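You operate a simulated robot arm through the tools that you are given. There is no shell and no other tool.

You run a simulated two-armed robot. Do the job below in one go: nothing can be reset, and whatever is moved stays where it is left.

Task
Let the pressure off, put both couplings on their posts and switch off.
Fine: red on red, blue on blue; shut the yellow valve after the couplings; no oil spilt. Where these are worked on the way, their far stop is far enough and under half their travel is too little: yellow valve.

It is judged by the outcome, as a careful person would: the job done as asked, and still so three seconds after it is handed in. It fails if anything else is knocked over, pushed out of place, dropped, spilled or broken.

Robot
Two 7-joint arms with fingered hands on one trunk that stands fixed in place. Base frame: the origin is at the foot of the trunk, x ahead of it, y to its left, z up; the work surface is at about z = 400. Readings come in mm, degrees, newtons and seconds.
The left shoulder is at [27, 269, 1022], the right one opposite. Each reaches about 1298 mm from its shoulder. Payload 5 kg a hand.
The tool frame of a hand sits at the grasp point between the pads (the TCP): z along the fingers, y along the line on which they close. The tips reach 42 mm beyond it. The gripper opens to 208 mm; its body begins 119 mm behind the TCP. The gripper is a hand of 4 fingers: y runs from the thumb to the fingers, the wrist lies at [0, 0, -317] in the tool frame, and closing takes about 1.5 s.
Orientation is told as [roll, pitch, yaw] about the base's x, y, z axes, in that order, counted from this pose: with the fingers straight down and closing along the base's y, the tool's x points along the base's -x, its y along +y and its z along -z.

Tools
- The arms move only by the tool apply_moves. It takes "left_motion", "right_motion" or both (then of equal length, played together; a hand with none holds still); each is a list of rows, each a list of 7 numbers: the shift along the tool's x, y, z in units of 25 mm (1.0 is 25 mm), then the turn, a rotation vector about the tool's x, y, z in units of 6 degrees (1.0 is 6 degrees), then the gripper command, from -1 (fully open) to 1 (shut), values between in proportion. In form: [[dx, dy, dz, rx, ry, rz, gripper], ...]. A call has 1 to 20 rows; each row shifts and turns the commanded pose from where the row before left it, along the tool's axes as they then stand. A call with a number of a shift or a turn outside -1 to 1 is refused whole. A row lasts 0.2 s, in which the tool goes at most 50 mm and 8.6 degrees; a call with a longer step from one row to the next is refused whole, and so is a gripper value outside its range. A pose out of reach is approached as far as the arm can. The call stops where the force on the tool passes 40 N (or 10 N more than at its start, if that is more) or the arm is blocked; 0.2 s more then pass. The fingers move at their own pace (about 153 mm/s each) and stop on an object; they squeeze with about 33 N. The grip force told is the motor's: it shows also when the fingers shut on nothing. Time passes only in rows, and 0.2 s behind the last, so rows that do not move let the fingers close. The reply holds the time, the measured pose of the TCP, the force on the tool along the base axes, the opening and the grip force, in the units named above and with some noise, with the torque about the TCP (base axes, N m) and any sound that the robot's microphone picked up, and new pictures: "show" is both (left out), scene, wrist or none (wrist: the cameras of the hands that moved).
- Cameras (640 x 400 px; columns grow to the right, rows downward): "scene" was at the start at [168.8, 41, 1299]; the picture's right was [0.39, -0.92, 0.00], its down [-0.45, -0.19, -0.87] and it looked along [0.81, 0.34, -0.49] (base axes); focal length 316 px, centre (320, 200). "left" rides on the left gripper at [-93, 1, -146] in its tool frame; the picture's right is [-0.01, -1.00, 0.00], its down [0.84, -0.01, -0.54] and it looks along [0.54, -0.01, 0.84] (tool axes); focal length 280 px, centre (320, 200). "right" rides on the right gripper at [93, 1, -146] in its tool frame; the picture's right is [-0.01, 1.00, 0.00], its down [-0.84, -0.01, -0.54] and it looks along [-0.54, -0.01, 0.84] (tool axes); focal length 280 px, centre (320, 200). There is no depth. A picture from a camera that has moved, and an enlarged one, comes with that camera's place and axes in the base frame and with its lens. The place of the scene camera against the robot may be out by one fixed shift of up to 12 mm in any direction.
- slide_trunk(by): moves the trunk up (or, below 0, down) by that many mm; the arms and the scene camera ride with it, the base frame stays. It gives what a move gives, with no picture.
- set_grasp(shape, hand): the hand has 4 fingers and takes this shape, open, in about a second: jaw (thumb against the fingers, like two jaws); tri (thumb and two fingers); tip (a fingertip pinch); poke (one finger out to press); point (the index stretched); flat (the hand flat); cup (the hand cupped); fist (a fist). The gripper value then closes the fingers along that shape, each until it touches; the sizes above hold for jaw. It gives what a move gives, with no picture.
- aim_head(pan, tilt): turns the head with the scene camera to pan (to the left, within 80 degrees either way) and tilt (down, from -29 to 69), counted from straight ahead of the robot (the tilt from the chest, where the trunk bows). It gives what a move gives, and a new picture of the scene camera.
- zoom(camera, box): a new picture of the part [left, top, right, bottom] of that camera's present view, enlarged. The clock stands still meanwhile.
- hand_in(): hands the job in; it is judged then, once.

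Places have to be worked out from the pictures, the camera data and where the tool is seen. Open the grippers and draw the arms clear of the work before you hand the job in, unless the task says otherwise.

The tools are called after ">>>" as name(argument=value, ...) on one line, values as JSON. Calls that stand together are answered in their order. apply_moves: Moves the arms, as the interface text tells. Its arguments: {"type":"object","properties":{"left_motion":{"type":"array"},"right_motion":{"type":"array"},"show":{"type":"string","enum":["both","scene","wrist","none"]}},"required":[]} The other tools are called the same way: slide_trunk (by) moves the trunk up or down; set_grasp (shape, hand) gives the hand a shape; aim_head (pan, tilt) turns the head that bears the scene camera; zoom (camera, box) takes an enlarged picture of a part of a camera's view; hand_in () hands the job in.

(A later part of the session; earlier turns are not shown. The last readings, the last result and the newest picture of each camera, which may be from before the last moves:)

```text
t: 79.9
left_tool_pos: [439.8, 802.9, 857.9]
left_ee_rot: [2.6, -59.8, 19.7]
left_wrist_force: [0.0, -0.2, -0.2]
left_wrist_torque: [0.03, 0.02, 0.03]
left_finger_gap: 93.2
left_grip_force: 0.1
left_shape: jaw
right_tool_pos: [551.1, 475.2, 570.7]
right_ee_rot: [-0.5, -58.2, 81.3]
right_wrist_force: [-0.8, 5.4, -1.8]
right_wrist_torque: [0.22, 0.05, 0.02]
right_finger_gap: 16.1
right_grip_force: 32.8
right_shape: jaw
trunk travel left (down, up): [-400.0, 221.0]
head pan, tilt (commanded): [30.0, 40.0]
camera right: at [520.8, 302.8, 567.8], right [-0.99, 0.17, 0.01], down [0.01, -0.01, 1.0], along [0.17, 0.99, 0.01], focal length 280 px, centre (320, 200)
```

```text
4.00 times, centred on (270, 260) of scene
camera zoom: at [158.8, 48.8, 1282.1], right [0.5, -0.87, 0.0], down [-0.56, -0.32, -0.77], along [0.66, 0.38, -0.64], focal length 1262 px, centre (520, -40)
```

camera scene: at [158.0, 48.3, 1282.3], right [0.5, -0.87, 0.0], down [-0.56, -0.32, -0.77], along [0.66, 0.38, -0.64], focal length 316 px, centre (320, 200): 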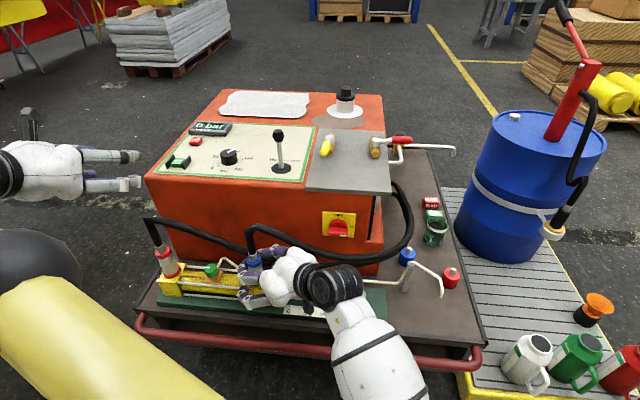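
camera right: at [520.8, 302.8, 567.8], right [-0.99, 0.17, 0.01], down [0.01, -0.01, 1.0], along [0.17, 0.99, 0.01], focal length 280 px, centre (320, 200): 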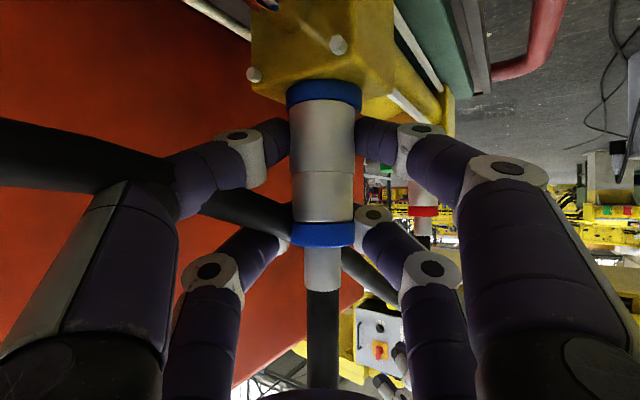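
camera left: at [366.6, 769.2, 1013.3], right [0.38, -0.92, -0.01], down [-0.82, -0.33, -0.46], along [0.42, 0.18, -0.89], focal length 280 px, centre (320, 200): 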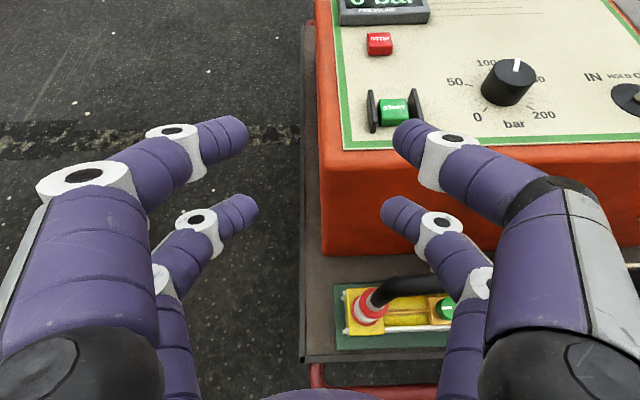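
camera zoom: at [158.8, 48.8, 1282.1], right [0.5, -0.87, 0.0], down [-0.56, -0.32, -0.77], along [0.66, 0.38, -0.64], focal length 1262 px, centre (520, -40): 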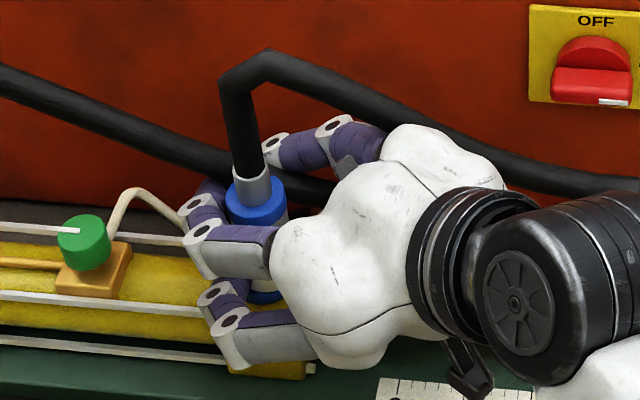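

Now a snug, enveloping grip with only ~5 N residual force. I pull straight up slowly, 20 mm, watching the force.

>>> apply_moves(right_motion=[[-0.17, 0, -0.105, 0, 0, 0, 1], [-0.17, 0, -0.105, 0, 0, 0, 1], [-0.17, 0, -0.105, 0, 0, 0, 1], [-0.17, 0, -0.105, 0, 0, 0, 1]], show="wrist")

>>> zoom(camera="scene", box=[200, 210, 340, 310])

```text
t: 80.9
left_tool_pos: [441.6, 801.3, 858.5]
left_ee_rot: [2.7, -59.8, 19.7]
left_wrist_force: [0.1, 0.3, 0.0]
left_wrist_torque: [-0.03, 0.01, -0.04]
left_finger_gap: 93.3
left_grip_force: 0.1
left_shape: jaw
right_tool_pos: [549.5, 473.3, 585.8]
right_ee_rot: [-0.1, -58.1, 80.8]
right_wrist_force: [0.1, 0.0, -2.8]
right_wrist_torque: [-0.04, -0.01, 0.0]
right_finger_gap: 16.4
right_grip_force: 32.9
right_shape: jaw
trunk travel left (down, up): [-400.0, 221.0]
head pan, tilt (commanded): [30.0, 40.0]
camera right: at [519.6, 301.8, 585.4], right [-0.99, 0.17, 0.01], down [0.01, -0.01, 1.0], along [0.17, 0.99, 0.01], focal length 280 px, centre (320, 200)
```

right: 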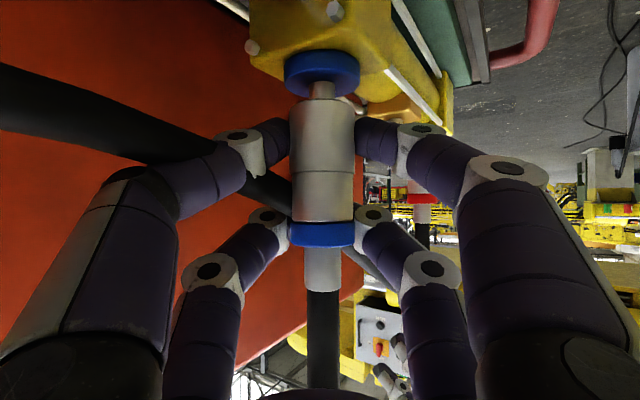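

```text
4.00 times, centred on (270, 260) of scene
camera zoom: at [158.8, 48.6, 1282.1], right [0.5, -0.87, 0.0], down [-0.56, -0.32, -0.77], along [0.66, 0.38, -0.64], focal length 1262 px, centre (520, -40)
```

zoom: 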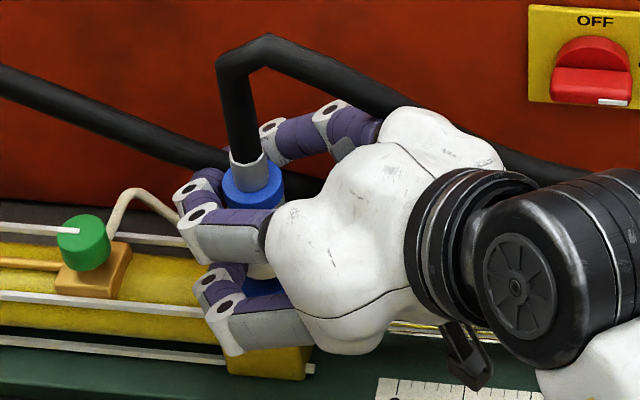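

The coupling slid off freely (weight ≈3 N) – its port ring and nipple stay on the cylinder and no oil is seen. I lift it further to z≈700.

>>> apply_moves(right_motion=[[-0.68, 0, -0.42, 0, 0, 0, 1], [-0.68, 0, -0.42, 0, 0, 0, 1], [-0.68, 0, -0.42, 0, 0, 0, 1], [-0.68, 0, -0.42, 0, 0, 0, 1], [-0.68, 0, -0.42, 0, 0, 0, 1], [-0.68, 0, -0.42, 0, 0, 0, 1]], show="both")

```text
t: 82.5
left_tool_pos: [439.9, 801.3, 859.5]
left_ee_rot: [2.7, -59.8, 19.6]
left_wrist_force: [0.9, -0.1, 0.2]
left_wrist_torque: [0.02, 0.04, 0.03]
left_finger_gap: 93.0
left_grip_force: 0.1
left_shape: jaw
right_tool_pos: [564.4, 451.0, 671.2]
right_ee_rot: [0.3, -55.8, 79.3]
right_wrist_force: [0.2, 0.7, -3.5]
right_wrist_torque: [-0.01, 0.04, -0.01]
right_finger_gap: 16.4
right_grip_force: 33.2
right_shape: jaw
trunk travel left (down, up): [-400.0, 221.0]
head pan, tilt (commanded): [30.0, 40.0]
stopped in row 6 (right hand): the arm was blocked; the commanded pose is now the measured one
camera scene: at [159.1, 48.4, 1282.0], right [0.5, -0.87, 0.0], down [-0.56, -0.32, -0.77], along [0.66, 0.38, -0.64], focal length 316 px, centre (320, 200)
camera right: at [531.2, 279.6, 676.6], right [-0.98, 0.19, 0.01], down [0.02, 0.02, 1.0], along [0.19, 0.98, -0.03], focal length 280 px, centre (320, 200)
```

scene: 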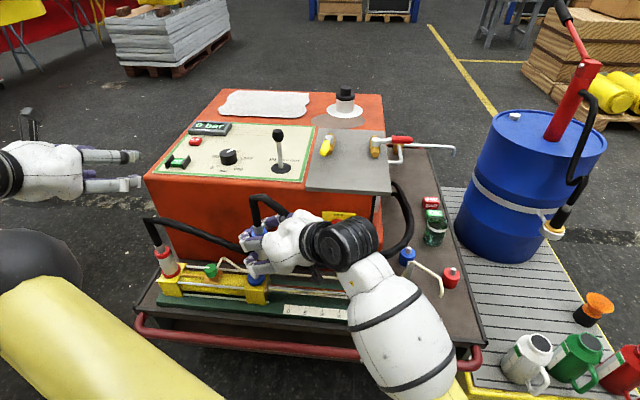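
right: 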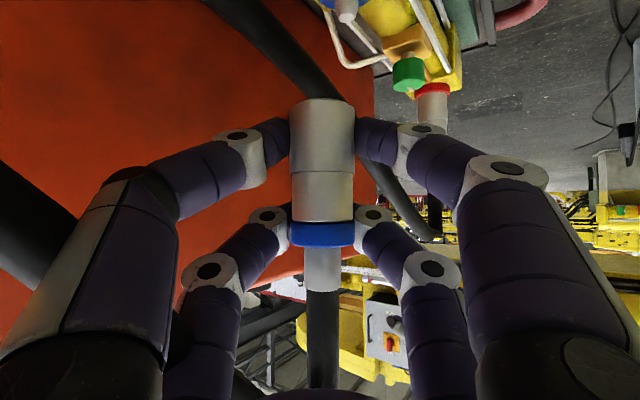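

The coupling hangs upright in the hand. I now carry it right, staying in front of the machine face, toward (690, −200) at z≈720.

>>> apply_moves(right_motion=[[0.328, -0.533, -0.715, 0, 0, 0, 1], [0.328, -0.533, -0.715, 0, 0, 0, 1], [0.328, -0.533, -0.715, 0, 0, 0, 1], [0.328, -0.533, -0.715, 0, 0, 0, 1], [0.328, -0.533, -0.715, 0, 0, 0, 1], [0.328, -0.533, -0.715, 0, 0, 0, 1], [0.328, -0.533, -0.715, 0, 0, 0, 1], [0.328, -0.533, -0.715, 0, 0, 0, 1], [0.328, -0.533, -0.715, 0, 0, 0, 1], [0.328, -0.533, -0.715, 0, 0, 0, 1]], show="both")

```text
t: 84.7
left_tool_pos: [440.4, 802.1, 858.6]
left_ee_rot: [2.8, -59.7, 19.6]
left_wrist_force: [-0.2, -0.5, -0.2]
left_wrist_torque: [0.01, 0.0, 0.0]
left_finger_gap: 93.1
left_grip_force: 0.1
left_shape: jaw
right_tool_pos: [659.0, 237.9, 706.1]
right_ee_rot: [0.3, -56.0, 79.4]
right_wrist_force: [-1.4, 0.4, -2.9]
right_wrist_torque: [-0.05, -0.04, -0.05]
right_finger_gap: 16.6
right_grip_force: 33.2
right_shape: jaw
trunk travel left (down, up): [-400.0, 221.0]
head pan, tilt (commanded): [30.0, 40.0]
camera scene: at [158.8, 48.6, 1282.1], right [0.5, -0.87, 0.0], down [-0.56, -0.32, -0.77], along [0.66, 0.38, -0.64], focal length 316 px, centre (320, 200)
camera right: at [625.6, 65.9, 710.7], right [-0.98, 0.19, 0.01], down [0.02, 0.02, 1.0], along [0.19, 0.98, -0.03], focal length 280 px, centre (320, 200)
```

scene: 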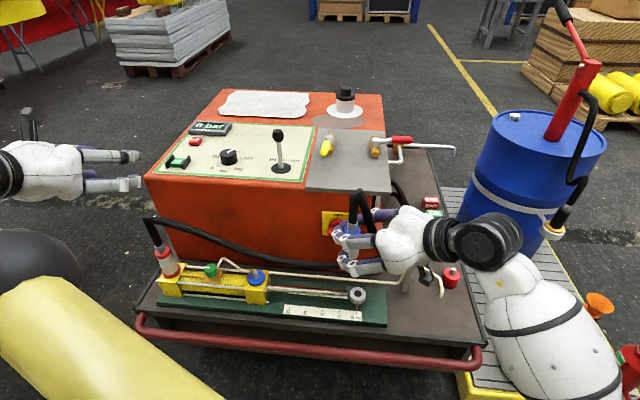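
right: 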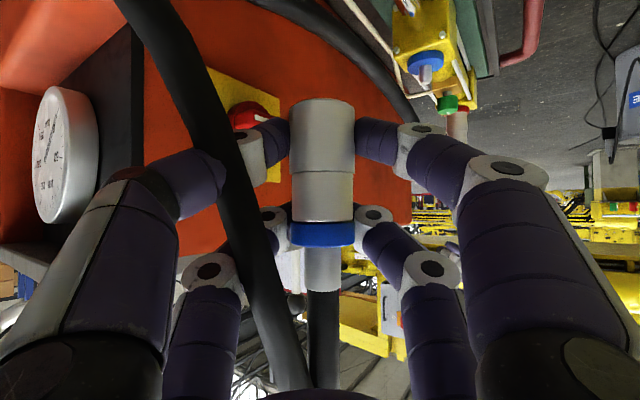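

Carrying steadily. I continue right and up to z≈790, while the left hand moves up and outward, so that I can lower the trunk 150 mm for better right-arm reach at the posts.

>>> apply_moves(left_motion=[[-0.433, 0.667, -0.25, 0, 0, 0, 0.1], [-0.433, 0.667, -0.25, 0, 0, 0, 0.1], [-0.433, 0.667, -0.25, 0, 0, 0, 0.1], [-0.433, 0.667, -0.25, 0, 0, 0, 0.1], [-0.433, 0.667, -0.25, 0, 0, 0, 0.1], [-0.433, 0.667, -0.25, 0, 0, 0, 0.1]], right_motion=[[-0.105, -0.443, -0.855, 0, 0, 0, 1], [-0.105, -0.443, -0.855, 0, 0, 0, 1], [-0.105, -0.443, -0.855, 0, 0, 0, 1], [-0.105, -0.443, -0.855, 0, 0, 0, 1], [-0.105, -0.443, -0.855, 0, 0, 0, 1], [-0.105, -0.443, -0.855, 0, 0, 0, 1]], show="scene")

```text
t: 86.1
left_tool_pos: [403.3, 894.0, 935.8]
left_ee_rot: [2.8, -59.9, 19.5]
left_wrist_force: [0.3, -0.7, -0.2]
left_wrist_torque: [0.03, 0.02, 0.02]
left_finger_gap: 93.4
left_grip_force: 0.1
left_shape: jaw
right_tool_pos: [708.9, 131.1, 790.9]
right_ee_rot: [0.3, -56.0, 79.4]
right_wrist_force: [-2.0, -0.2, -3.4]
right_wrist_torque: [0.03, -0.07, -0.04]
right_finger_gap: 16.7
right_grip_force: 33.1
right_shape: jaw
trunk travel left (down, up): [-400.0, 221.0]
head pan, tilt (commanded): [30.0, 40.0]
camera scene: at [158.6, 48.5, 1282.2], right [0.5, -0.87, 0.0], down [-0.56, -0.32, -0.77], along [0.66, 0.38, -0.64], focal length 316 px, centre (320, 200)
```

scene: 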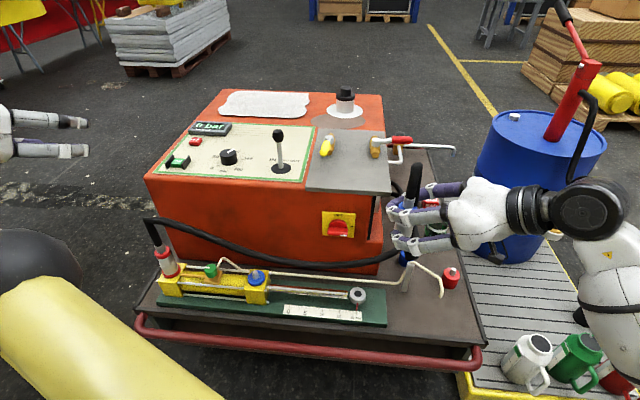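

Clear. Now I lower the trunk 150 mm (the hand goes to z≈640, above the deck fittings).

>>> slide_trunk(by=-150)

>>> aim_head(pan=8, tilt=42)

>>> zoom(camera="right", box=[0, 0, 640, 400])

```text
t: 87.9
left_tool_pos: [402.5, 892.8, 785.5]
left_ee_rot: [2.7, -59.9, 19.6]
left_wrist_force: [0.0, -0.3, 0.5]
left_wrist_torque: [0.02, 0.01, -0.02]
left_finger_gap: 93.4
left_grip_force: 0.0
left_shape: jaw
right_tool_pos: [707.8, 129.5, 641.7]
right_ee_rot: [0.1, -56.0, 79.5]
right_wrist_force: [-0.3, -0.4, -3.0]
right_wrist_torque: [-0.1, -0.01, -0.02]
right_finger_gap: 17.0
right_grip_force: 33.2
right_shape: jaw
trunk travel left (down, up): [-250.0, 371.0]
head pan, tilt (commanded): [30.0, 40.0]
```

```text
t: 88.7
left_tool_pos: [402.7, 893.2, 785.9]
left_ee_rot: [2.7, -59.8, 19.5]
left_wrist_force: [0.2, 0.1, -1.0]
left_wrist_torque: [0.02, -0.01, -0.01]
left_finger_gap: 93.3
left_grip_force: 0.1
left_shape: jaw
right_tool_pos: [708.2, 129.8, 639.3]
right_ee_rot: [0.4, -56.0, 79.4]
right_wrist_force: [0.4, 0.9, -3.1]
right_wrist_torque: [-0.02, -0.02, 0.03]
right_finger_gap: 16.6
right_grip_force: 33.8
right_shape: jaw
trunk travel left (down, up): [-250.0, 371.0]
head pan, tilt (commanded): [8.0, 42.0]
camera scene: at [210.3, 17.7, 1121.1], right [0.14, -0.99, 0.0], down [-0.66, -0.09, -0.74], along [0.74, 0.1, -0.67], focal length 316 px, centre (320, 200)
```

scene: 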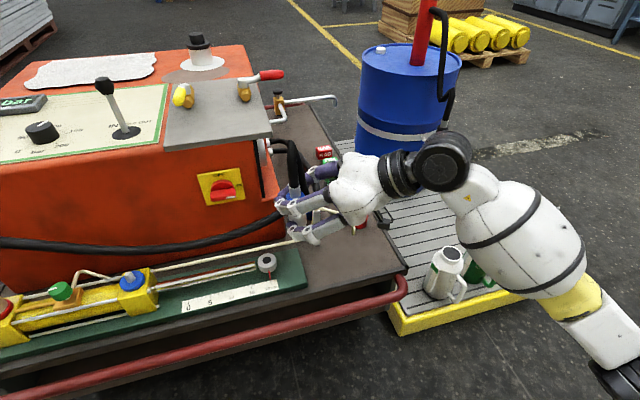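

```text
1.00 times, centred on (320, 200) of right (not enlarged: the box is as wide or as high as the picture)
camera zoom: at [673.9, -41.7, 645.1], right [-0.98, 0.19, 0.01], down [0.02, 0.02, 1.0], along [0.19, 0.98, -0.03], focal length 280 px, centre (320, 200)
```

zoom: 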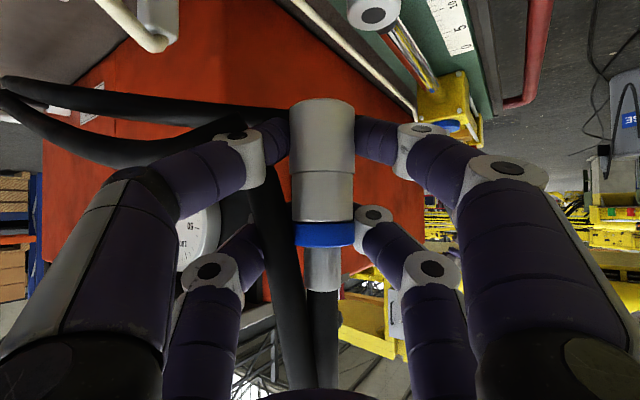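

View from the new head position is good; the coupling hangs upright. I correct the pitch by 2°, rise 40 mm to clear the stand/spout, then move sideways to above the blue post.

>>> apply_moves(right_motion=[[0, 0, 0, 0, -0.37, 0, 1], [-0.7, 0, -0.43, 0, 0, 0, 1], [-0.7, 0, -0.43, 0, 0, 0, 1], [-0.061, -0.919, 0.098, 0, 0, 0, 1], [-0.061, -0.919, 0.098, 0, 0, 0, 1], [-0.061, -0.919, 0.098, 0, 0, 0, 1], [-0.061, -0.919, 0.098, 0, 0, 0, 1], [-0.061, -0.919, 0.098, 0, 0, 0, 1], [-0.061, -0.919, 0.098, 0, 0, 0, 1], [-0.061, -0.919, 0.098, 0, 0, 0, 1], [-0.061, -0.919, 0.098, 0, 0, 0, 1], [-0.061, -0.919, 0.098, 0, 0, 0, 1]], show="both")

>>> zoom(camera="scene", box=[250, 130, 430, 260])

```text
t: 91.3
left_tool_pos: [403.3, 893.5, 786.7]
left_ee_rot: [2.7, -59.8, 19.6]
left_wrist_force: [-0.2, -1.0, 0.4]
left_wrist_torque: [0.02, 0.0, 0.05]
left_finger_gap: 93.2
left_grip_force: 0.1
left_shape: jaw
right_tool_pos: [915.2, 118.0, 679.1]
right_ee_rot: [0.4, -58.1, 79.3]
right_wrist_force: [-0.2, 0.3, -3.7]
right_wrist_torque: [-0.04, -0.02, -0.01]
right_finger_gap: 16.6
right_grip_force: 33.0
right_shape: jaw
trunk travel left (down, up): [-250.0, 371.0]
head pan, tilt (commanded): [8.0, 42.0]
camera scene: at [210.2, 17.5, 1121.1], right [0.14, -0.99, 0.0], down [-0.66, -0.09, -0.74], along [0.74, 0.1, -0.67], focal length 316 px, centre (320, 200)
camera right: at [881.9, -53.0, 677.4], right [-0.98, 0.19, 0.02], down [0.01, -0.02, 1.0], along [0.19, 0.98, 0.01], focal length 280 px, centre (320, 200)
```

scene: 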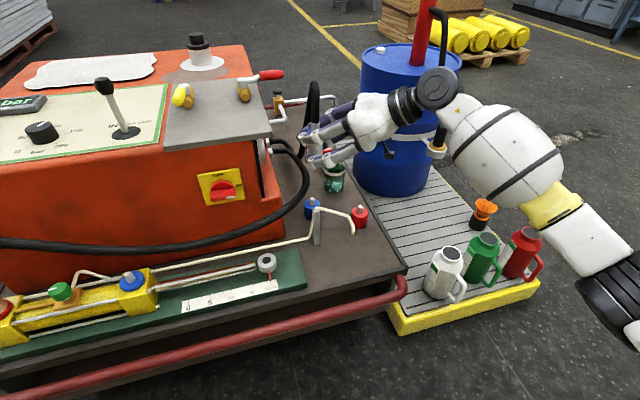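
right: 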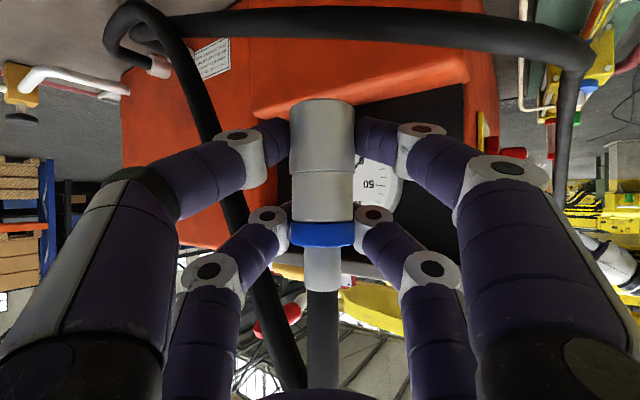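

```text
3.08 times, centred on (340, 195) of scene
camera zoom: at [210.2, 17.5, 1121.1], right [0.14, -0.99, 0.0], down [-0.66, -0.09, -0.74], along [0.74, 0.1, -0.67], focal length 971 px, centre (258, 215)
```

zoom: 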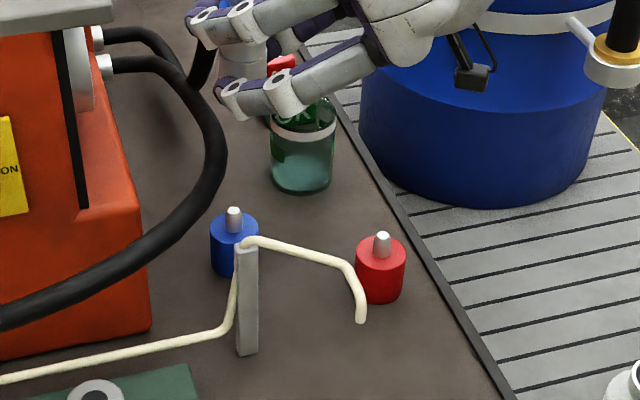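

Excellent view of posts and hand: the coupling should be directly above the blue post. I zoom to compare the coupling's axis with the blue nipple.

>>> zoom(camera="scene", box=[285, 125, 365, 220])

>>> zoom(camera="right", box=[200, 0, 440, 150])

```text
4.21 times, centred on (325, 172) of scene
camera zoom: at [210.2, 17.5, 1121.1], right [0.14, -0.99, 0.0], down [-0.66, -0.09, -0.74], along [0.74, 0.1, -0.67], focal length 1328 px, centre (299, 316)
```

zoom: 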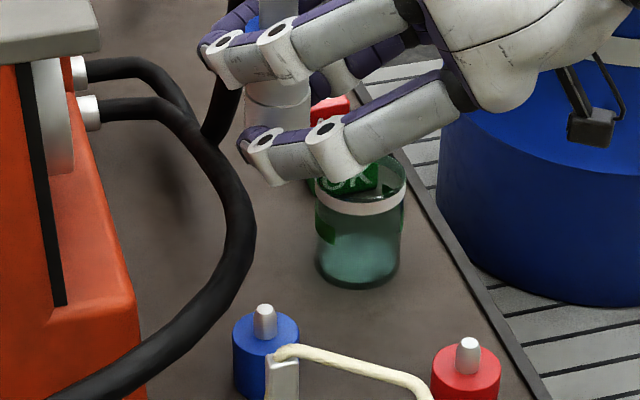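

```text
2.67 times, centred on (320, 75) of right
camera zoom: at [881.9, -53.0, 677.4], right [-0.98, 0.19, 0.02], down [0.01, -0.02, 1.0], along [0.19, 0.98, 0.01], focal length 748 px, centre (320, 533)
```

zoom: 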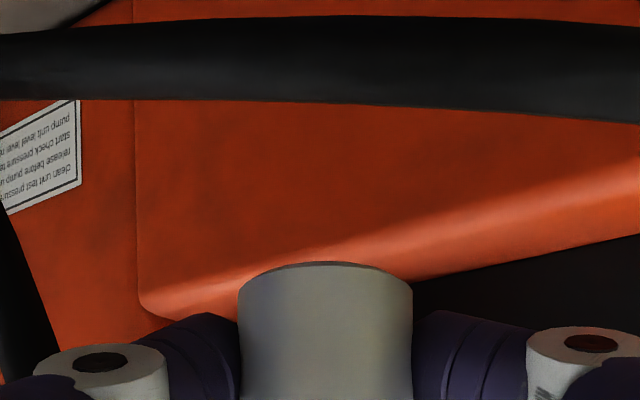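

The lower finger hides the coupling's bottom from this angle. I lower to z≈590 so the hand's own camera can see both coupling and nipple together.

>>> apply_moves(right_motion=[[0.6, 0, 0.375, 0, 0, 0, 1], [0.6, 0, 0.375, 0, 0, 0, 1], [0.6, 0, 0.375, 0, 0, 0, 1], [0.6, 0, 0.375, 0, 0, 0, 1], [0.6, 0, 0.375, 0, 0, 0, 1]], show="both")

>>> zoom(camera="scene", box=[280, 140, 380, 240])

>>> zoom(camera="right", box=[220, 0, 420, 125])

```text
t: 92.5
left_tool_pos: [404.0, 893.3, 785.7]
left_ee_rot: [2.7, -59.8, 19.7]
left_wrist_force: [0.0, 0.2, -0.1]
left_wrist_torque: [0.0, 0.01, 0.03]
left_finger_gap: 93.4
left_grip_force: 0.0
left_shape: jaw
right_tool_pos: [915.3, 118.2, 593.3]
right_ee_rot: [0.3, -58.2, 79.3]
right_wrist_force: [-0.7, 0.1, -3.9]
right_wrist_torque: [0.0, 0.01, 0.0]
right_finger_gap: 16.8
right_grip_force: 33.1
right_shape: jaw
trunk travel left (down, up): [-250.0, 371.0]
head pan, tilt (commanded): [8.0, 42.0]
camera scene: at [210.5, 17.6, 1121.0], right [0.14, -0.99, 0.0], down [-0.66, -0.09, -0.74], along [0.74, 0.1, -0.67], focal length 316 px, centre (320, 200)
camera right: at [881.5, -53.0, 590.5], right [-0.98, 0.19, 0.02], down [0.01, -0.02, 1.0], along [0.19, 0.98, 0.01], focal length 280 px, centre (320, 200)
```

scene: 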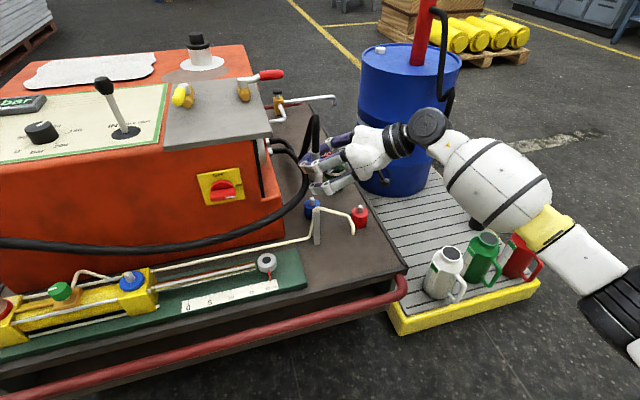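
right: 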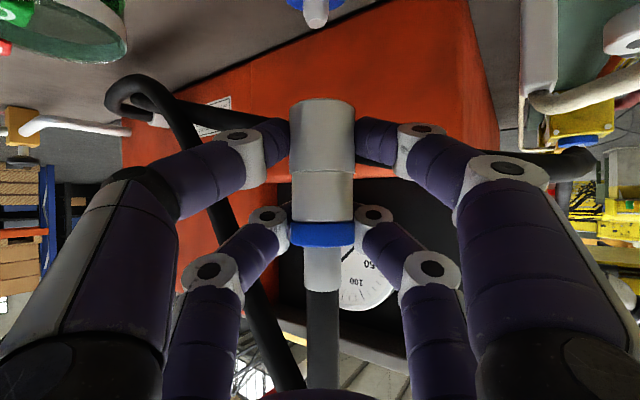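

```text
4.00 times, centred on (330, 190) of scene
camera zoom: at [210.5, 17.6, 1121.0], right [0.14, -0.99, 0.0], down [-0.66, -0.09, -0.74], along [0.74, 0.1, -0.67], focal length 1262 px, centre (280, 240)
```

zoom: 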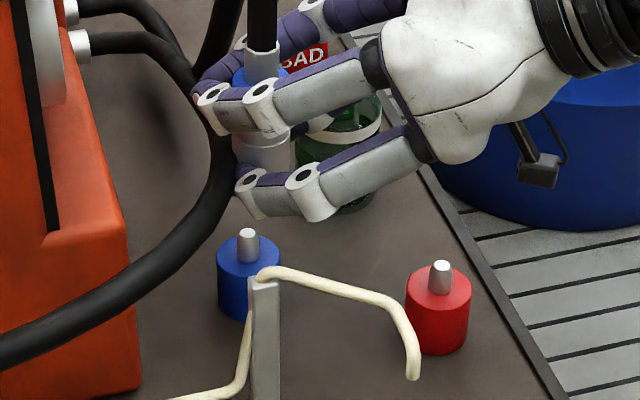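

```text
3.20 times, centred on (320, 62) of right
camera zoom: at [881.5, -53.0, 590.5], right [-0.98, 0.19, 0.02], down [0.01, -0.02, 1.0], along [0.19, 0.98, 0.01], focal length 897 px, centre (320, 640)
```

zoom: 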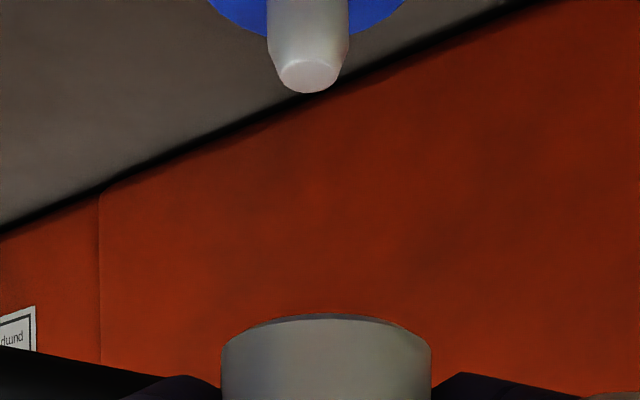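

Both views agree: the nipple is ~3–4 mm to the hand's right and ~13–14 mm further forward than the coupling's axis. I correct that and lower 30 mm to z≈563, still above the nipple.

>>> apply_moves(right_motion=[[-0.144, -0.068, 0.232, 0, 0, 0, 1], [-0.144, -0.068, 0.232, 0, 0, 0, 1], [0.51, 0, 0.316, 0, 0, 0, 1], [0.51, 0, 0.316, 0, 0, 0, 1]], show="none")

>>> zoom(camera="scene", box=[280, 140, 380, 240])

>>> zoom(camera="right", box=[200, 0, 440, 150])

```text
t: 93.5
left_tool_pos: [404.8, 893.3, 784.9]
left_ee_rot: [2.7, -59.9, 19.6]
left_wrist_force: [0.9, 0.4, 0.6]
left_wrist_torque: [-0.01, 0.03, 0.03]
left_finger_gap: 93.0
left_grip_force: 0.1
left_shape: jaw
right_tool_pos: [921.5, 130.8, 565.6]
right_ee_rot: [0.2, -58.2, 79.5]
right_wrist_force: [-0.2, 0.1, -3.5]
right_wrist_torque: [0.03, 0.01, 0.05]
right_finger_gap: 16.6
right_grip_force: 33.2
right_shape: jaw
trunk travel left (down, up): [-250.0, 371.0]
head pan, tilt (commanded): [8.0, 42.0]
```

```text
4.00 times, centred on (330, 190) of scene
camera zoom: at [210.5, 17.6, 1121.0], right [0.14, -0.99, 0.0], down [-0.66, -0.09, -0.74], along [0.74, 0.1, -0.67], focal length 1262 px, centre (280, 240)
```

zoom: 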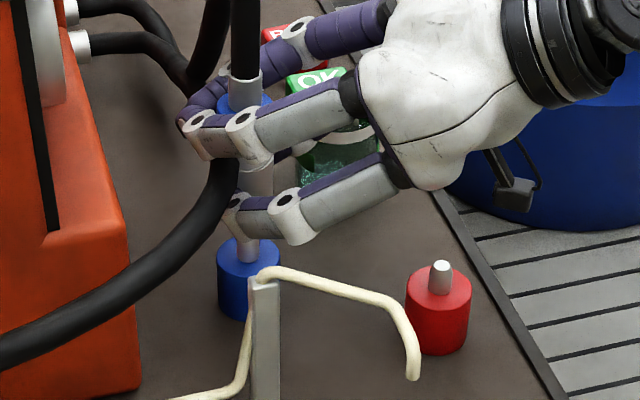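

```text
2.67 times, centred on (320, 75) of right
camera zoom: at [888.4, -40.0, 562.4], right [-0.98, 0.19, 0.01], down [0.01, -0.02, 1.0], along [0.19, 0.98, 0.01], focal length 748 px, centre (320, 533)
```

zoom: 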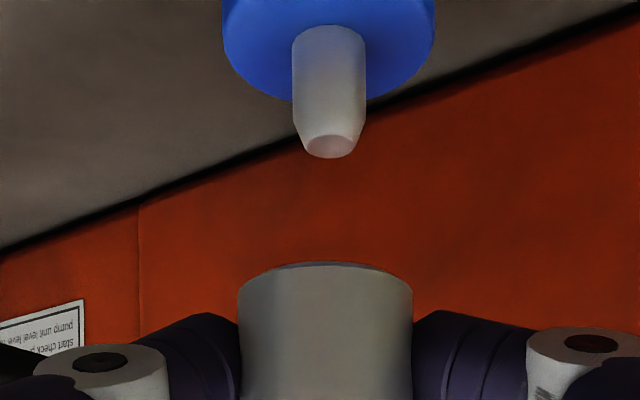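

Now the nipple and coupling axes coincide to ~1 mm in the hand view; I check the scene view closer.

>>> zoom(camera="scene", box=[315, 145, 365, 215])

```text
5.71 times, centred on (340, 180) of scene
camera zoom: at [210.5, 17.6, 1121.0], right [0.14, -0.99, 0.0], down [-0.66, -0.09, -0.74], along [0.74, 0.1, -0.67], focal length 1803 px, centre (206, 314)
```

zoom: 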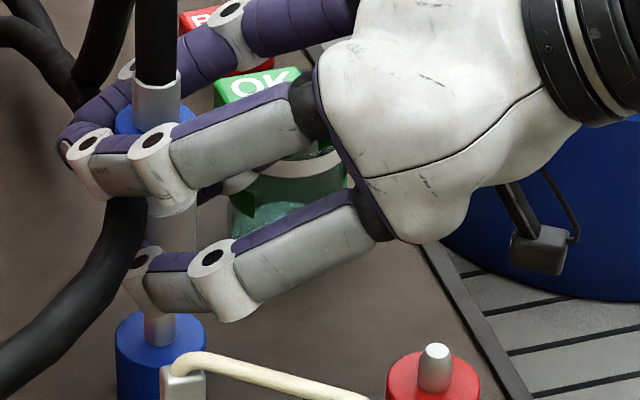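

Aligned within about 1 mm in both views. I lower 30 mm, then continue in small steps onto the nipple, watching the force.

>>> apply_moves(right_motion=[[0.34, 0, 0.211, 0, 0, 0, 1], [0.34, 0, 0.211, 0, 0, 0, 1], [0.34, 0, 0.211, 0, 0, 0, 1]], show="none")

>>> zoom(camera="scene", box=[315, 145, 365, 215])

>>> zoom(camera="right", box=[200, 0, 440, 150])

```text
t: 94.3
left_tool_pos: [404.0, 893.2, 784.9]
left_ee_rot: [2.7, -59.8, 19.6]
left_wrist_force: [0.6, -0.1, 0.0]
left_wrist_torque: [0.01, 0.02, 0.02]
left_finger_gap: 93.1
left_grip_force: 0.0
left_shape: jaw
right_tool_pos: [921.4, 130.7, 532.1]
right_ee_rot: [0.2, -58.1, 79.4]
right_wrist_force: [-0.8, -0.2, -2.1]
right_wrist_torque: [-0.08, 0.01, 0.01]
right_finger_gap: 16.6
right_grip_force: 32.6
right_shape: jaw
trunk travel left (down, up): [-250.0, 371.0]
head pan, tilt (commanded): [8.0, 42.0]
```

```text
5.71 times, centred on (340, 180) of scene
camera zoom: at [210.4, 17.7, 1121.0], right [0.14, -0.99, 0.0], down [-0.66, -0.09, -0.74], along [0.74, 0.1, -0.67], focal length 1803 px, centre (206, 314)
```

zoom: 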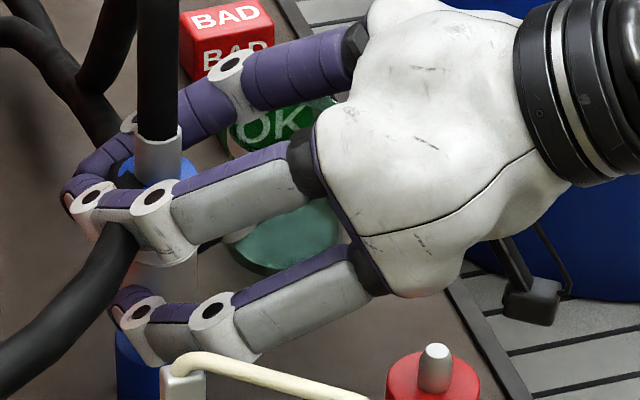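

```text
2.67 times, centred on (320, 75) of right
camera zoom: at [887.5, -40.3, 530.3], right [-0.98, 0.19, 0.02], down [0.01, -0.02, 1.0], along [0.19, 0.98, 0.01], focal length 748 px, centre (320, 533)
```

zoom: 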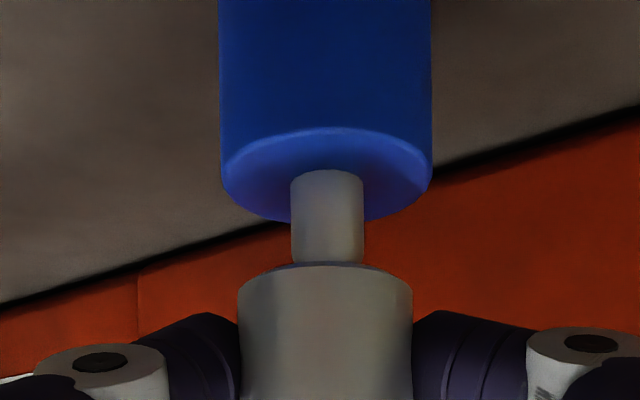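

The nipple tip is just entering the coupling, well centred. I continue down in 4 mm steps.

>>> apply_moves(right_motion=[[0.136, 0, 0.084, 0, 0, 0, 1], [0.136, 0, 0.084, 0, 0, 0, 1], [0.136, 0, 0.084, 0, 0, 0, 1], [0.136, 0, 0.084, 0, 0, 0, 1]], show="none")

>>> zoom(camera="right", box=[200, 0, 440, 150])

```text
t: 95.3
left_tool_pos: [404.2, 893.4, 784.4]
left_ee_rot: [2.7, -59.8, 19.6]
left_wrist_force: [-0.4, -0.2, -0.5]
left_wrist_torque: [0.0, -0.02, -0.05]
left_finger_gap: 93.2
left_grip_force: 0.0
left_shape: jaw
right_tool_pos: [921.1, 130.9, 515.4]
right_ee_rot: [0.4, -58.2, 79.5]
right_wrist_force: [0.5, 0.5, -3.6]
right_wrist_torque: [-0.02, 0.02, -0.02]
right_finger_gap: 16.4
right_grip_force: 33.1
right_shape: jaw
trunk travel left (down, up): [-250.0, 371.0]
head pan, tilt (commanded): [8.0, 42.0]
```

```text
2.67 times, centred on (320, 75) of right
camera zoom: at [887.7, -39.6, 514.0], right [-0.98, 0.19, 0.01], down [0.01, -0.02, 1.0], along [0.19, 0.98, 0.01], focal length 748 px, centre (320, 533)
```

zoom: 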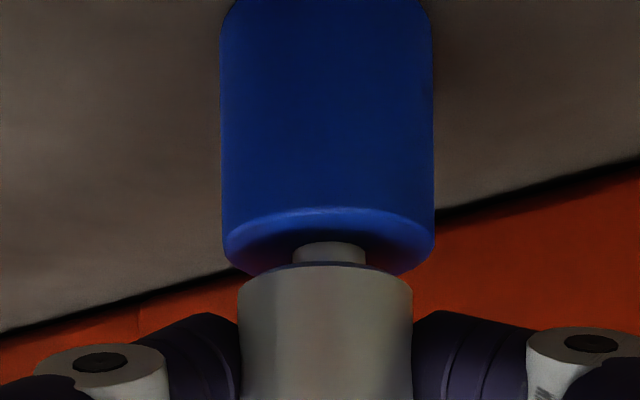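

Almost seated (about 6 mm left), still no reaction force. I continue in 2 mm steps.

>>> apply_moves(right_motion=[[0.068, 0, 0.042, 0, 0, 0, 1], [0.068, 0, 0.042, 0, 0, 0, 1], [0.068, 0, 0.042, 0, 0, 0, 1]], show="none")

>>> zoom(camera="right", box=[200, 0, 440, 150])

```text
t: 96.1
left_tool_pos: [403.6, 893.1, 784.8]
left_ee_rot: [2.8, -59.8, 19.6]
left_wrist_force: [0.1, -0.6, 0.5]
left_wrist_torque: [0.0, 0.02, 0.01]
left_finger_gap: 93.1
left_grip_force: 0.0
left_shape: jaw
right_tool_pos: [920.8, 131.2, 509.6]
right_ee_rot: [0.3, -58.3, 79.3]
right_wrist_force: [0.2, 0.8, -2.8]
right_wrist_torque: [-0.05, -0.02, 0.0]
right_finger_gap: 16.5
right_grip_force: 33.0
right_shape: jaw
trunk travel left (down, up): [-250.0, 371.0]
head pan, tilt (commanded): [8.0, 42.0]
```

```text
2.67 times, centred on (320, 75) of right
camera zoom: at [887.7, -40.2, 508.2], right [-0.98, 0.19, 0.02], down [0.01, -0.02, 1.0], along [0.19, 0.98, 0.01], focal length 748 px, centre (320, 533)
```

zoom: 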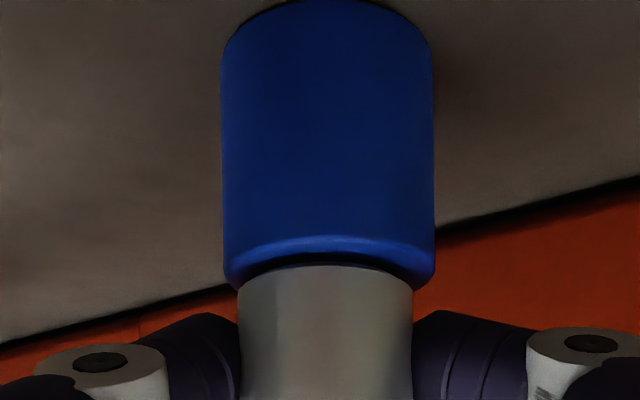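

Very nearly flush. I go a further 4 mm in 1 mm steps until I feel the seat.

>>> apply_moves(right_motion=[[0.034, 0, 0.021, 0, 0, 0, 1], [0.034, 0, 0.021, 0, 0, 0, 1], [0.034, 0, 0.021, 0, 0, 0, 1], [0.034, 0, 0.021, 0, 0, 0, 1]], show="none")

>>> zoom(camera="right", box=[200, 0, 440, 150])

```text
t: 97.1
left_tool_pos: [404.0, 894.0, 786.0]
left_ee_rot: [2.7, -59.7, 19.6]
left_wrist_force: [0.4, -0.1, -0.3]
left_wrist_torque: [-0.02, -0.02, 0.01]
left_finger_gap: 93.1
left_grip_force: 0.0
left_shape: jaw
right_tool_pos: [921.8, 132.5, 505.4]
right_ee_rot: [0.2, -58.2, 79.5]
right_wrist_force: [-0.4, 0.4, 1.7]
right_wrist_torque: [-0.06, 0.04, 0.01]
right_finger_gap: 16.6
right_grip_force: 33.1
right_shape: jaw
trunk travel left (down, up): [-250.0, 371.0]
head pan, tilt (commanded): [8.0, 42.0]
```

```text
2.67 times, centred on (320, 75) of right
camera zoom: at [887.6, -40.1, 503.9], right [-0.98, 0.19, 0.01], down [0.01, -0.02, 1.0], along [0.19, 0.98, 0.01], focal length 748 px, centre (320, 533)
```

zoom: 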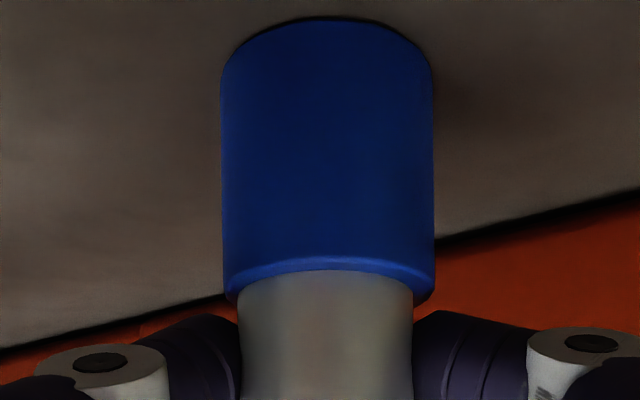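

The weight has come off the hand (force turned to +1.7 N): it's seated. One more millimetre to be sure, then I open the hand gently.

>>> apply_moves(right_motion=[[0.034, 0, 0.021, 0, 0, 0, 1], [0, 0, 0, 0, 0, 0, 1]], show="none")

```text
t: 97.7
left_tool_pos: [403.5, 893.5, 786.0]
left_ee_rot: [2.6, -59.8, 19.6]
left_wrist_force: [0.1, 0.7, -0.4]
left_wrist_torque: [0.0, 0.01, 0.02]
left_finger_gap: 93.2
left_grip_force: 0.0
left_shape: jaw
right_tool_pos: [920.6, 130.8, 505.8]
right_ee_rot: [0.2, -58.2, 79.5]
right_wrist_force: [2.2, 1.3, 5.7]
right_wrist_torque: [0.03, -0.07, 0.0]
right_finger_gap: 16.9
right_grip_force: 32.9
right_shape: jaw
trunk travel left (down, up): [-250.0, 371.0]
head pan, tilt (commanded): [8.0, 42.0]
```

Seated with +5.7 N. I open the fingers to ~73 mm and check that the coupling stays.

>>> apply_moves(right_motion=[[0, 0, 0, 0, 0, 0, 0.3], [0, 0, 0, 0, 0, 0, 0.3], [0, 0, 0, 0, 0, 0, 0.3], [0, 0, 0, 0, 0, 0, 0.3]], show="both")

>>> zoom(camera="scene", box=[280, 120, 400, 240])

```text
t: 98.7
left_tool_pos: [403.8, 893.2, 786.5]
left_ee_rot: [2.7, -59.9, 19.6]
left_wrist_force: [-0.2, -0.2, -0.6]
left_wrist_torque: [0.02, -0.02, -0.02]
left_finger_gap: 93.2
left_grip_force: 0.0
left_shape: jaw
right_tool_pos: [921.0, 130.9, 504.2]
right_ee_rot: [0.3, -58.2, 79.3]
right_wrist_force: [0.1, 0.3, -0.2]
right_wrist_torque: [-0.01, 0.03, -0.02]
right_finger_gap: 72.5
right_grip_force: 0.0
right_shape: jaw
trunk travel left (down, up): [-250.0, 371.0]
head pan, tilt (commanded): [8.0, 42.0]
camera scene: at [210.2, 17.6, 1121.2], right [0.14, -0.99, 0.0], down [-0.66, -0.09, -0.74], along [0.74, 0.1, -0.67], focal length 316 px, centre (320, 200)
camera right: at [887.2, -40.6, 502.4], right [-0.98, 0.19, 0.01], down [0.01, -0.02, 1.0], along [0.19, 0.98, 0.01], focal length 280 px, centre (320, 200)
```

scene: 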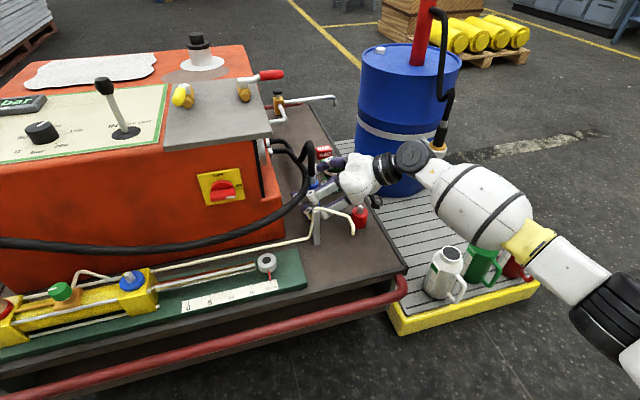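
right: 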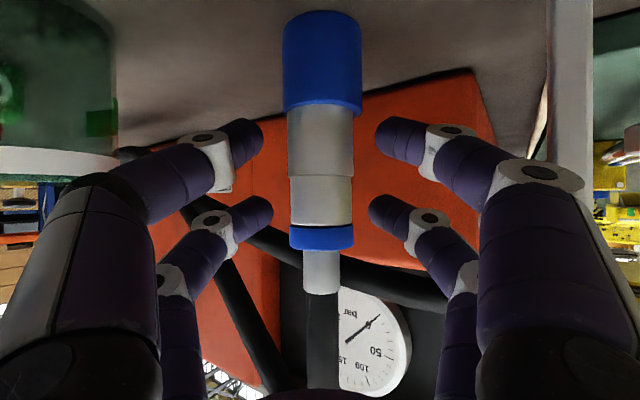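

```text
3.33 times, centred on (340, 180) of scene
camera zoom: at [210.2, 17.6, 1121.2], right [0.14, -0.99, 0.0], down [-0.66, -0.09, -0.74], along [0.74, 0.1, -0.67], focal length 1052 px, centre (253, 267)
```

zoom: 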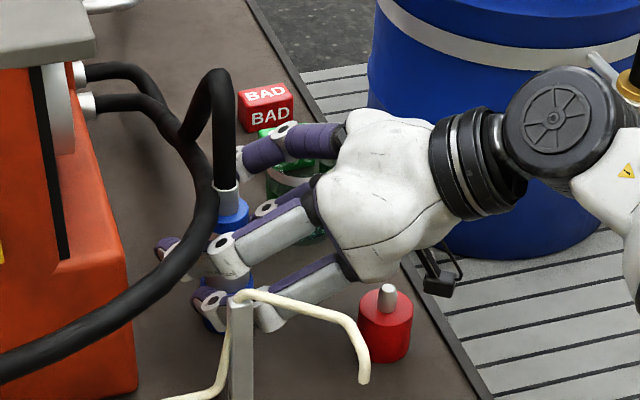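

The blue coupling stands seated on the blue post by itself. I withdraw the right hand back and up along its own axis.

>>> apply_moves(right_motion=[[0, 0, -0.5, 0, 0, 0, 0.3], [0, 0, -0.8, 0, 0, 0, 0.3], [0, 0, -1, 0, 0, 0, 0.3], [0, 0, -1, 0, 0, 0, 0.3], [0, 0, -1, 0, 0, 0, 0.3], [0, 0, -1, 0, 0, 0, 0.3], [-0.4, 0, -0.85, 0, 0, 0, 0.3], [-0.4, 0, -0.85, 0, 0, 0, 0.3], [-0.4, 0, -0.85, 0, 0, 0, 0.3]], show="both")

>>> zoom(camera="scene", box=[250, 120, 410, 260])

```text
t: 100.7
left_tool_pos: [402.8, 892.6, 785.6]
left_ee_rot: [2.6, -59.8, 19.5]
left_wrist_force: [-0.1, -0.4, 0.1]
left_wrist_torque: [-0.02, 0.0, -0.02]
left_finger_gap: 93.3
left_grip_force: 0.1
left_shape: jaw
right_tool_pos: [893.5, -19.0, 636.2]
right_ee_rot: [0.2, -58.2, 79.4]
right_wrist_force: [-0.4, 0.7, 0.1]
right_wrist_torque: [0.02, -0.03, -0.03]
right_finger_gap: 72.4
right_grip_force: 0.1
right_shape: jaw
trunk travel left (down, up): [-250.0, 371.0]
head pan, tilt (commanded): [8.0, 42.0]
camera scene: at [210.2, 17.6, 1121.3], right [0.14, -0.99, 0.0], down [-0.66, -0.09, -0.74], along [0.74, 0.1, -0.67], focal length 316 px, centre (320, 200)
camera right: at [860.5, -189.6, 632.9], right [-0.98, 0.19, 0.01], down [0.01, -0.02, 1.0], along [0.19, 0.98, 0.01], focal length 280 px, centre (320, 200)
```

scene: 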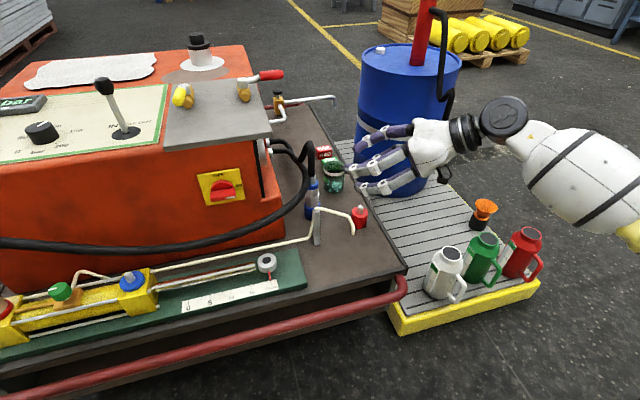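
right: 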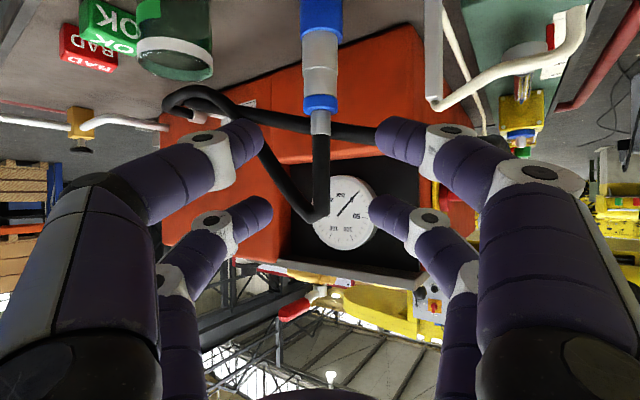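

```text
2.86 times, centred on (330, 190) of scene
camera zoom: at [210.2, 17.6, 1121.3], right [0.14, -0.99, 0.0], down [-0.66, -0.09, -0.74], along [0.74, 0.1, -0.67], focal length 901 px, centre (291, 229)
```

zoom: 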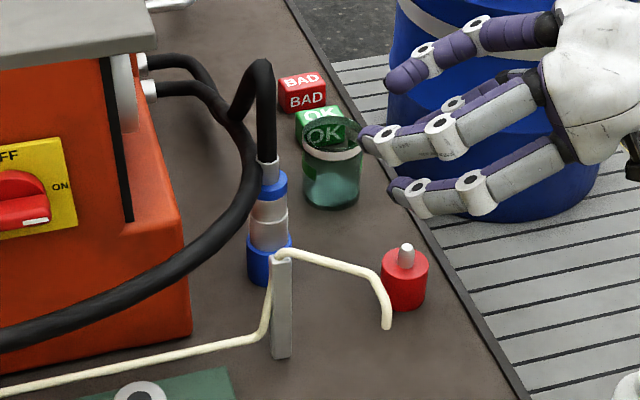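

Blue is done. The right arm also suits the red post, so I use it again: first move the left hand up out of the way while the right hand rises and goes back in front of the machine, turning further left.

>>> apply_moves(left_motion=[[-0.43, 0.2, -0.25, 0, 0, 0, 0.1], [-0.43, 0.2, -0.25, 0, 0, 0, 0.1], [-0.43, 0.2, -0.25, 0, 0, 0, 0.1], [-0.43, 0.2, -0.25, 0, 0, 0, 0.1], [-0.43, 0.2, -0.25, 0, 0, 0, 0.1], [-0.43, 0.2, -0.25, 0, 0, 0, 0.1], [-0.43, 0.2, -0.25, 0, 0, 0, 0.1], [-0.43, 0.2, -0.25, 0, 0, 0, 0.1], [0, 0, 0, 0, 0, 0, 0.1], [0, 0, 0, 0, 0, 0, 0.1], [0, 0, 0, 0, 0, 0, 0.1], [0, 0, 0, 0, 0, 0, 0.1], [0, 0, 0, 0, 0, 0, 0.1], [0, 0, 0, 0, 0, 0, 0.1], [0, 0, 0, 0, 0, 0, 0.1]], right_motion=[[-0.714, 0, -0.443, 0, 0, 0, 0.1], [-0.714, 0, -0.443, 0, 0, 0, 0.1], [-0.714, 0, -0.443, 0, 0, 0, 0.1], [-0.714, 0, -0.443, 0, 0, 0, 0.1], [-0.152, 0.98, 0.245, 0, 0, 0, 0.1], [-0.152, 0.98, 0.245, 0, 0, 0, 0.1], [-0.152, 0.98, 0.245, 0, 0, 0, 0.1], [-0.152, 0.98, 0.245, 0, 0, 0, 0.1], [-0.152, 0.98, 0.245, 0, 0, 0, 0.1], [-0.152, 0.98, 0.245, 0, 0, 0, 0.1], [-0.152, 0.98, 0.245, 0, 0, 0, 0.1], [-0.152, 0.98, 0.245, 0, 0, 0, 0.1], [0, 0, 0, -0.803, 0, -0.498, 0.1], [0, 0, 0, -0.803, 0, -0.498, 0.1], [0, 0, 0, -0.803, 0, -0.498, 0.1]], show="both")

```text
t: 103.9
left_tool_pos: [390.9, 927.7, 885.7]
left_ee_rot: [2.7, -59.8, 19.6]
left_wrist_force: [-0.8, 0.1, 0.0]
left_wrist_torque: [0.02, -0.01, -0.06]
left_finger_gap: 93.3
left_grip_force: 0.1
left_shape: jaw
right_tool_pos: [711.9, 74.8, 718.0]
right_ee_rot: [0.3, -58.3, 96.5]
right_wrist_force: [-0.5, 0.5, 0.3]
right_wrist_torque: [0.0, -0.04, -0.07]
right_finger_gap: 93.3
right_grip_force: 0.0
right_shape: jaw
trunk travel left (down, up): [-250.0, 371.0]
head pan, tilt (commanded): [8.0, 42.0]
camera scene: at [209.9, 17.6, 1121.2], right [0.14, -0.99, 0.0], down [-0.66, -0.09, -0.74], along [0.74, 0.1, -0.67], focal length 316 px, centre (320, 200)
camera right: at [730.4, -98.3, 715.9], right [-0.99, -0.11, 0.01], down [0.02, -0.01, 1.0], along [-0.11, 0.99, 0.01], focal length 280 px, centre (320, 200)
camera left: at [316.6, 895.5, 1040.3], right [0.38, -0.92, -0.01], down [-0.82, -0.33, -0.46], along [0.42, 0.18, -0.89], focal length 280 px, centre (320, 200)
```

scene: 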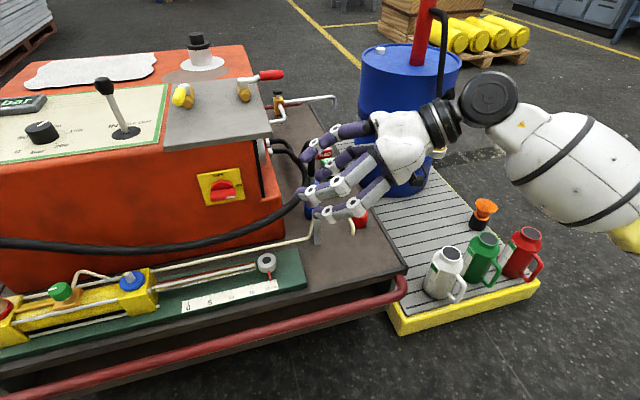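
right: 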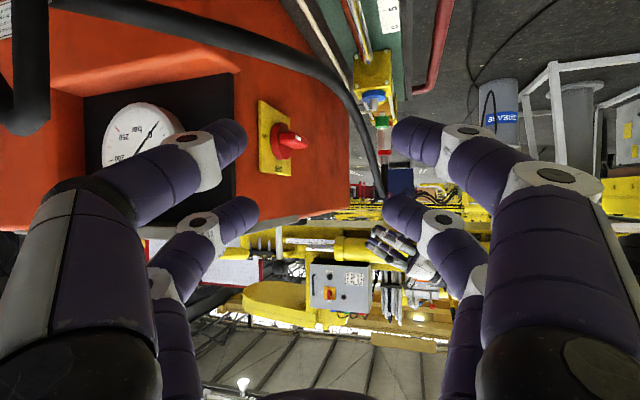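
left: 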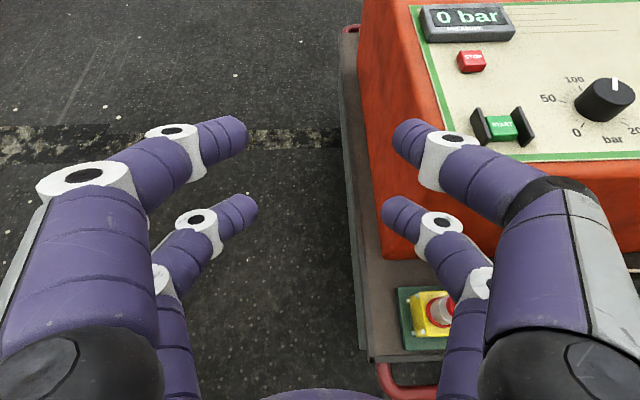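

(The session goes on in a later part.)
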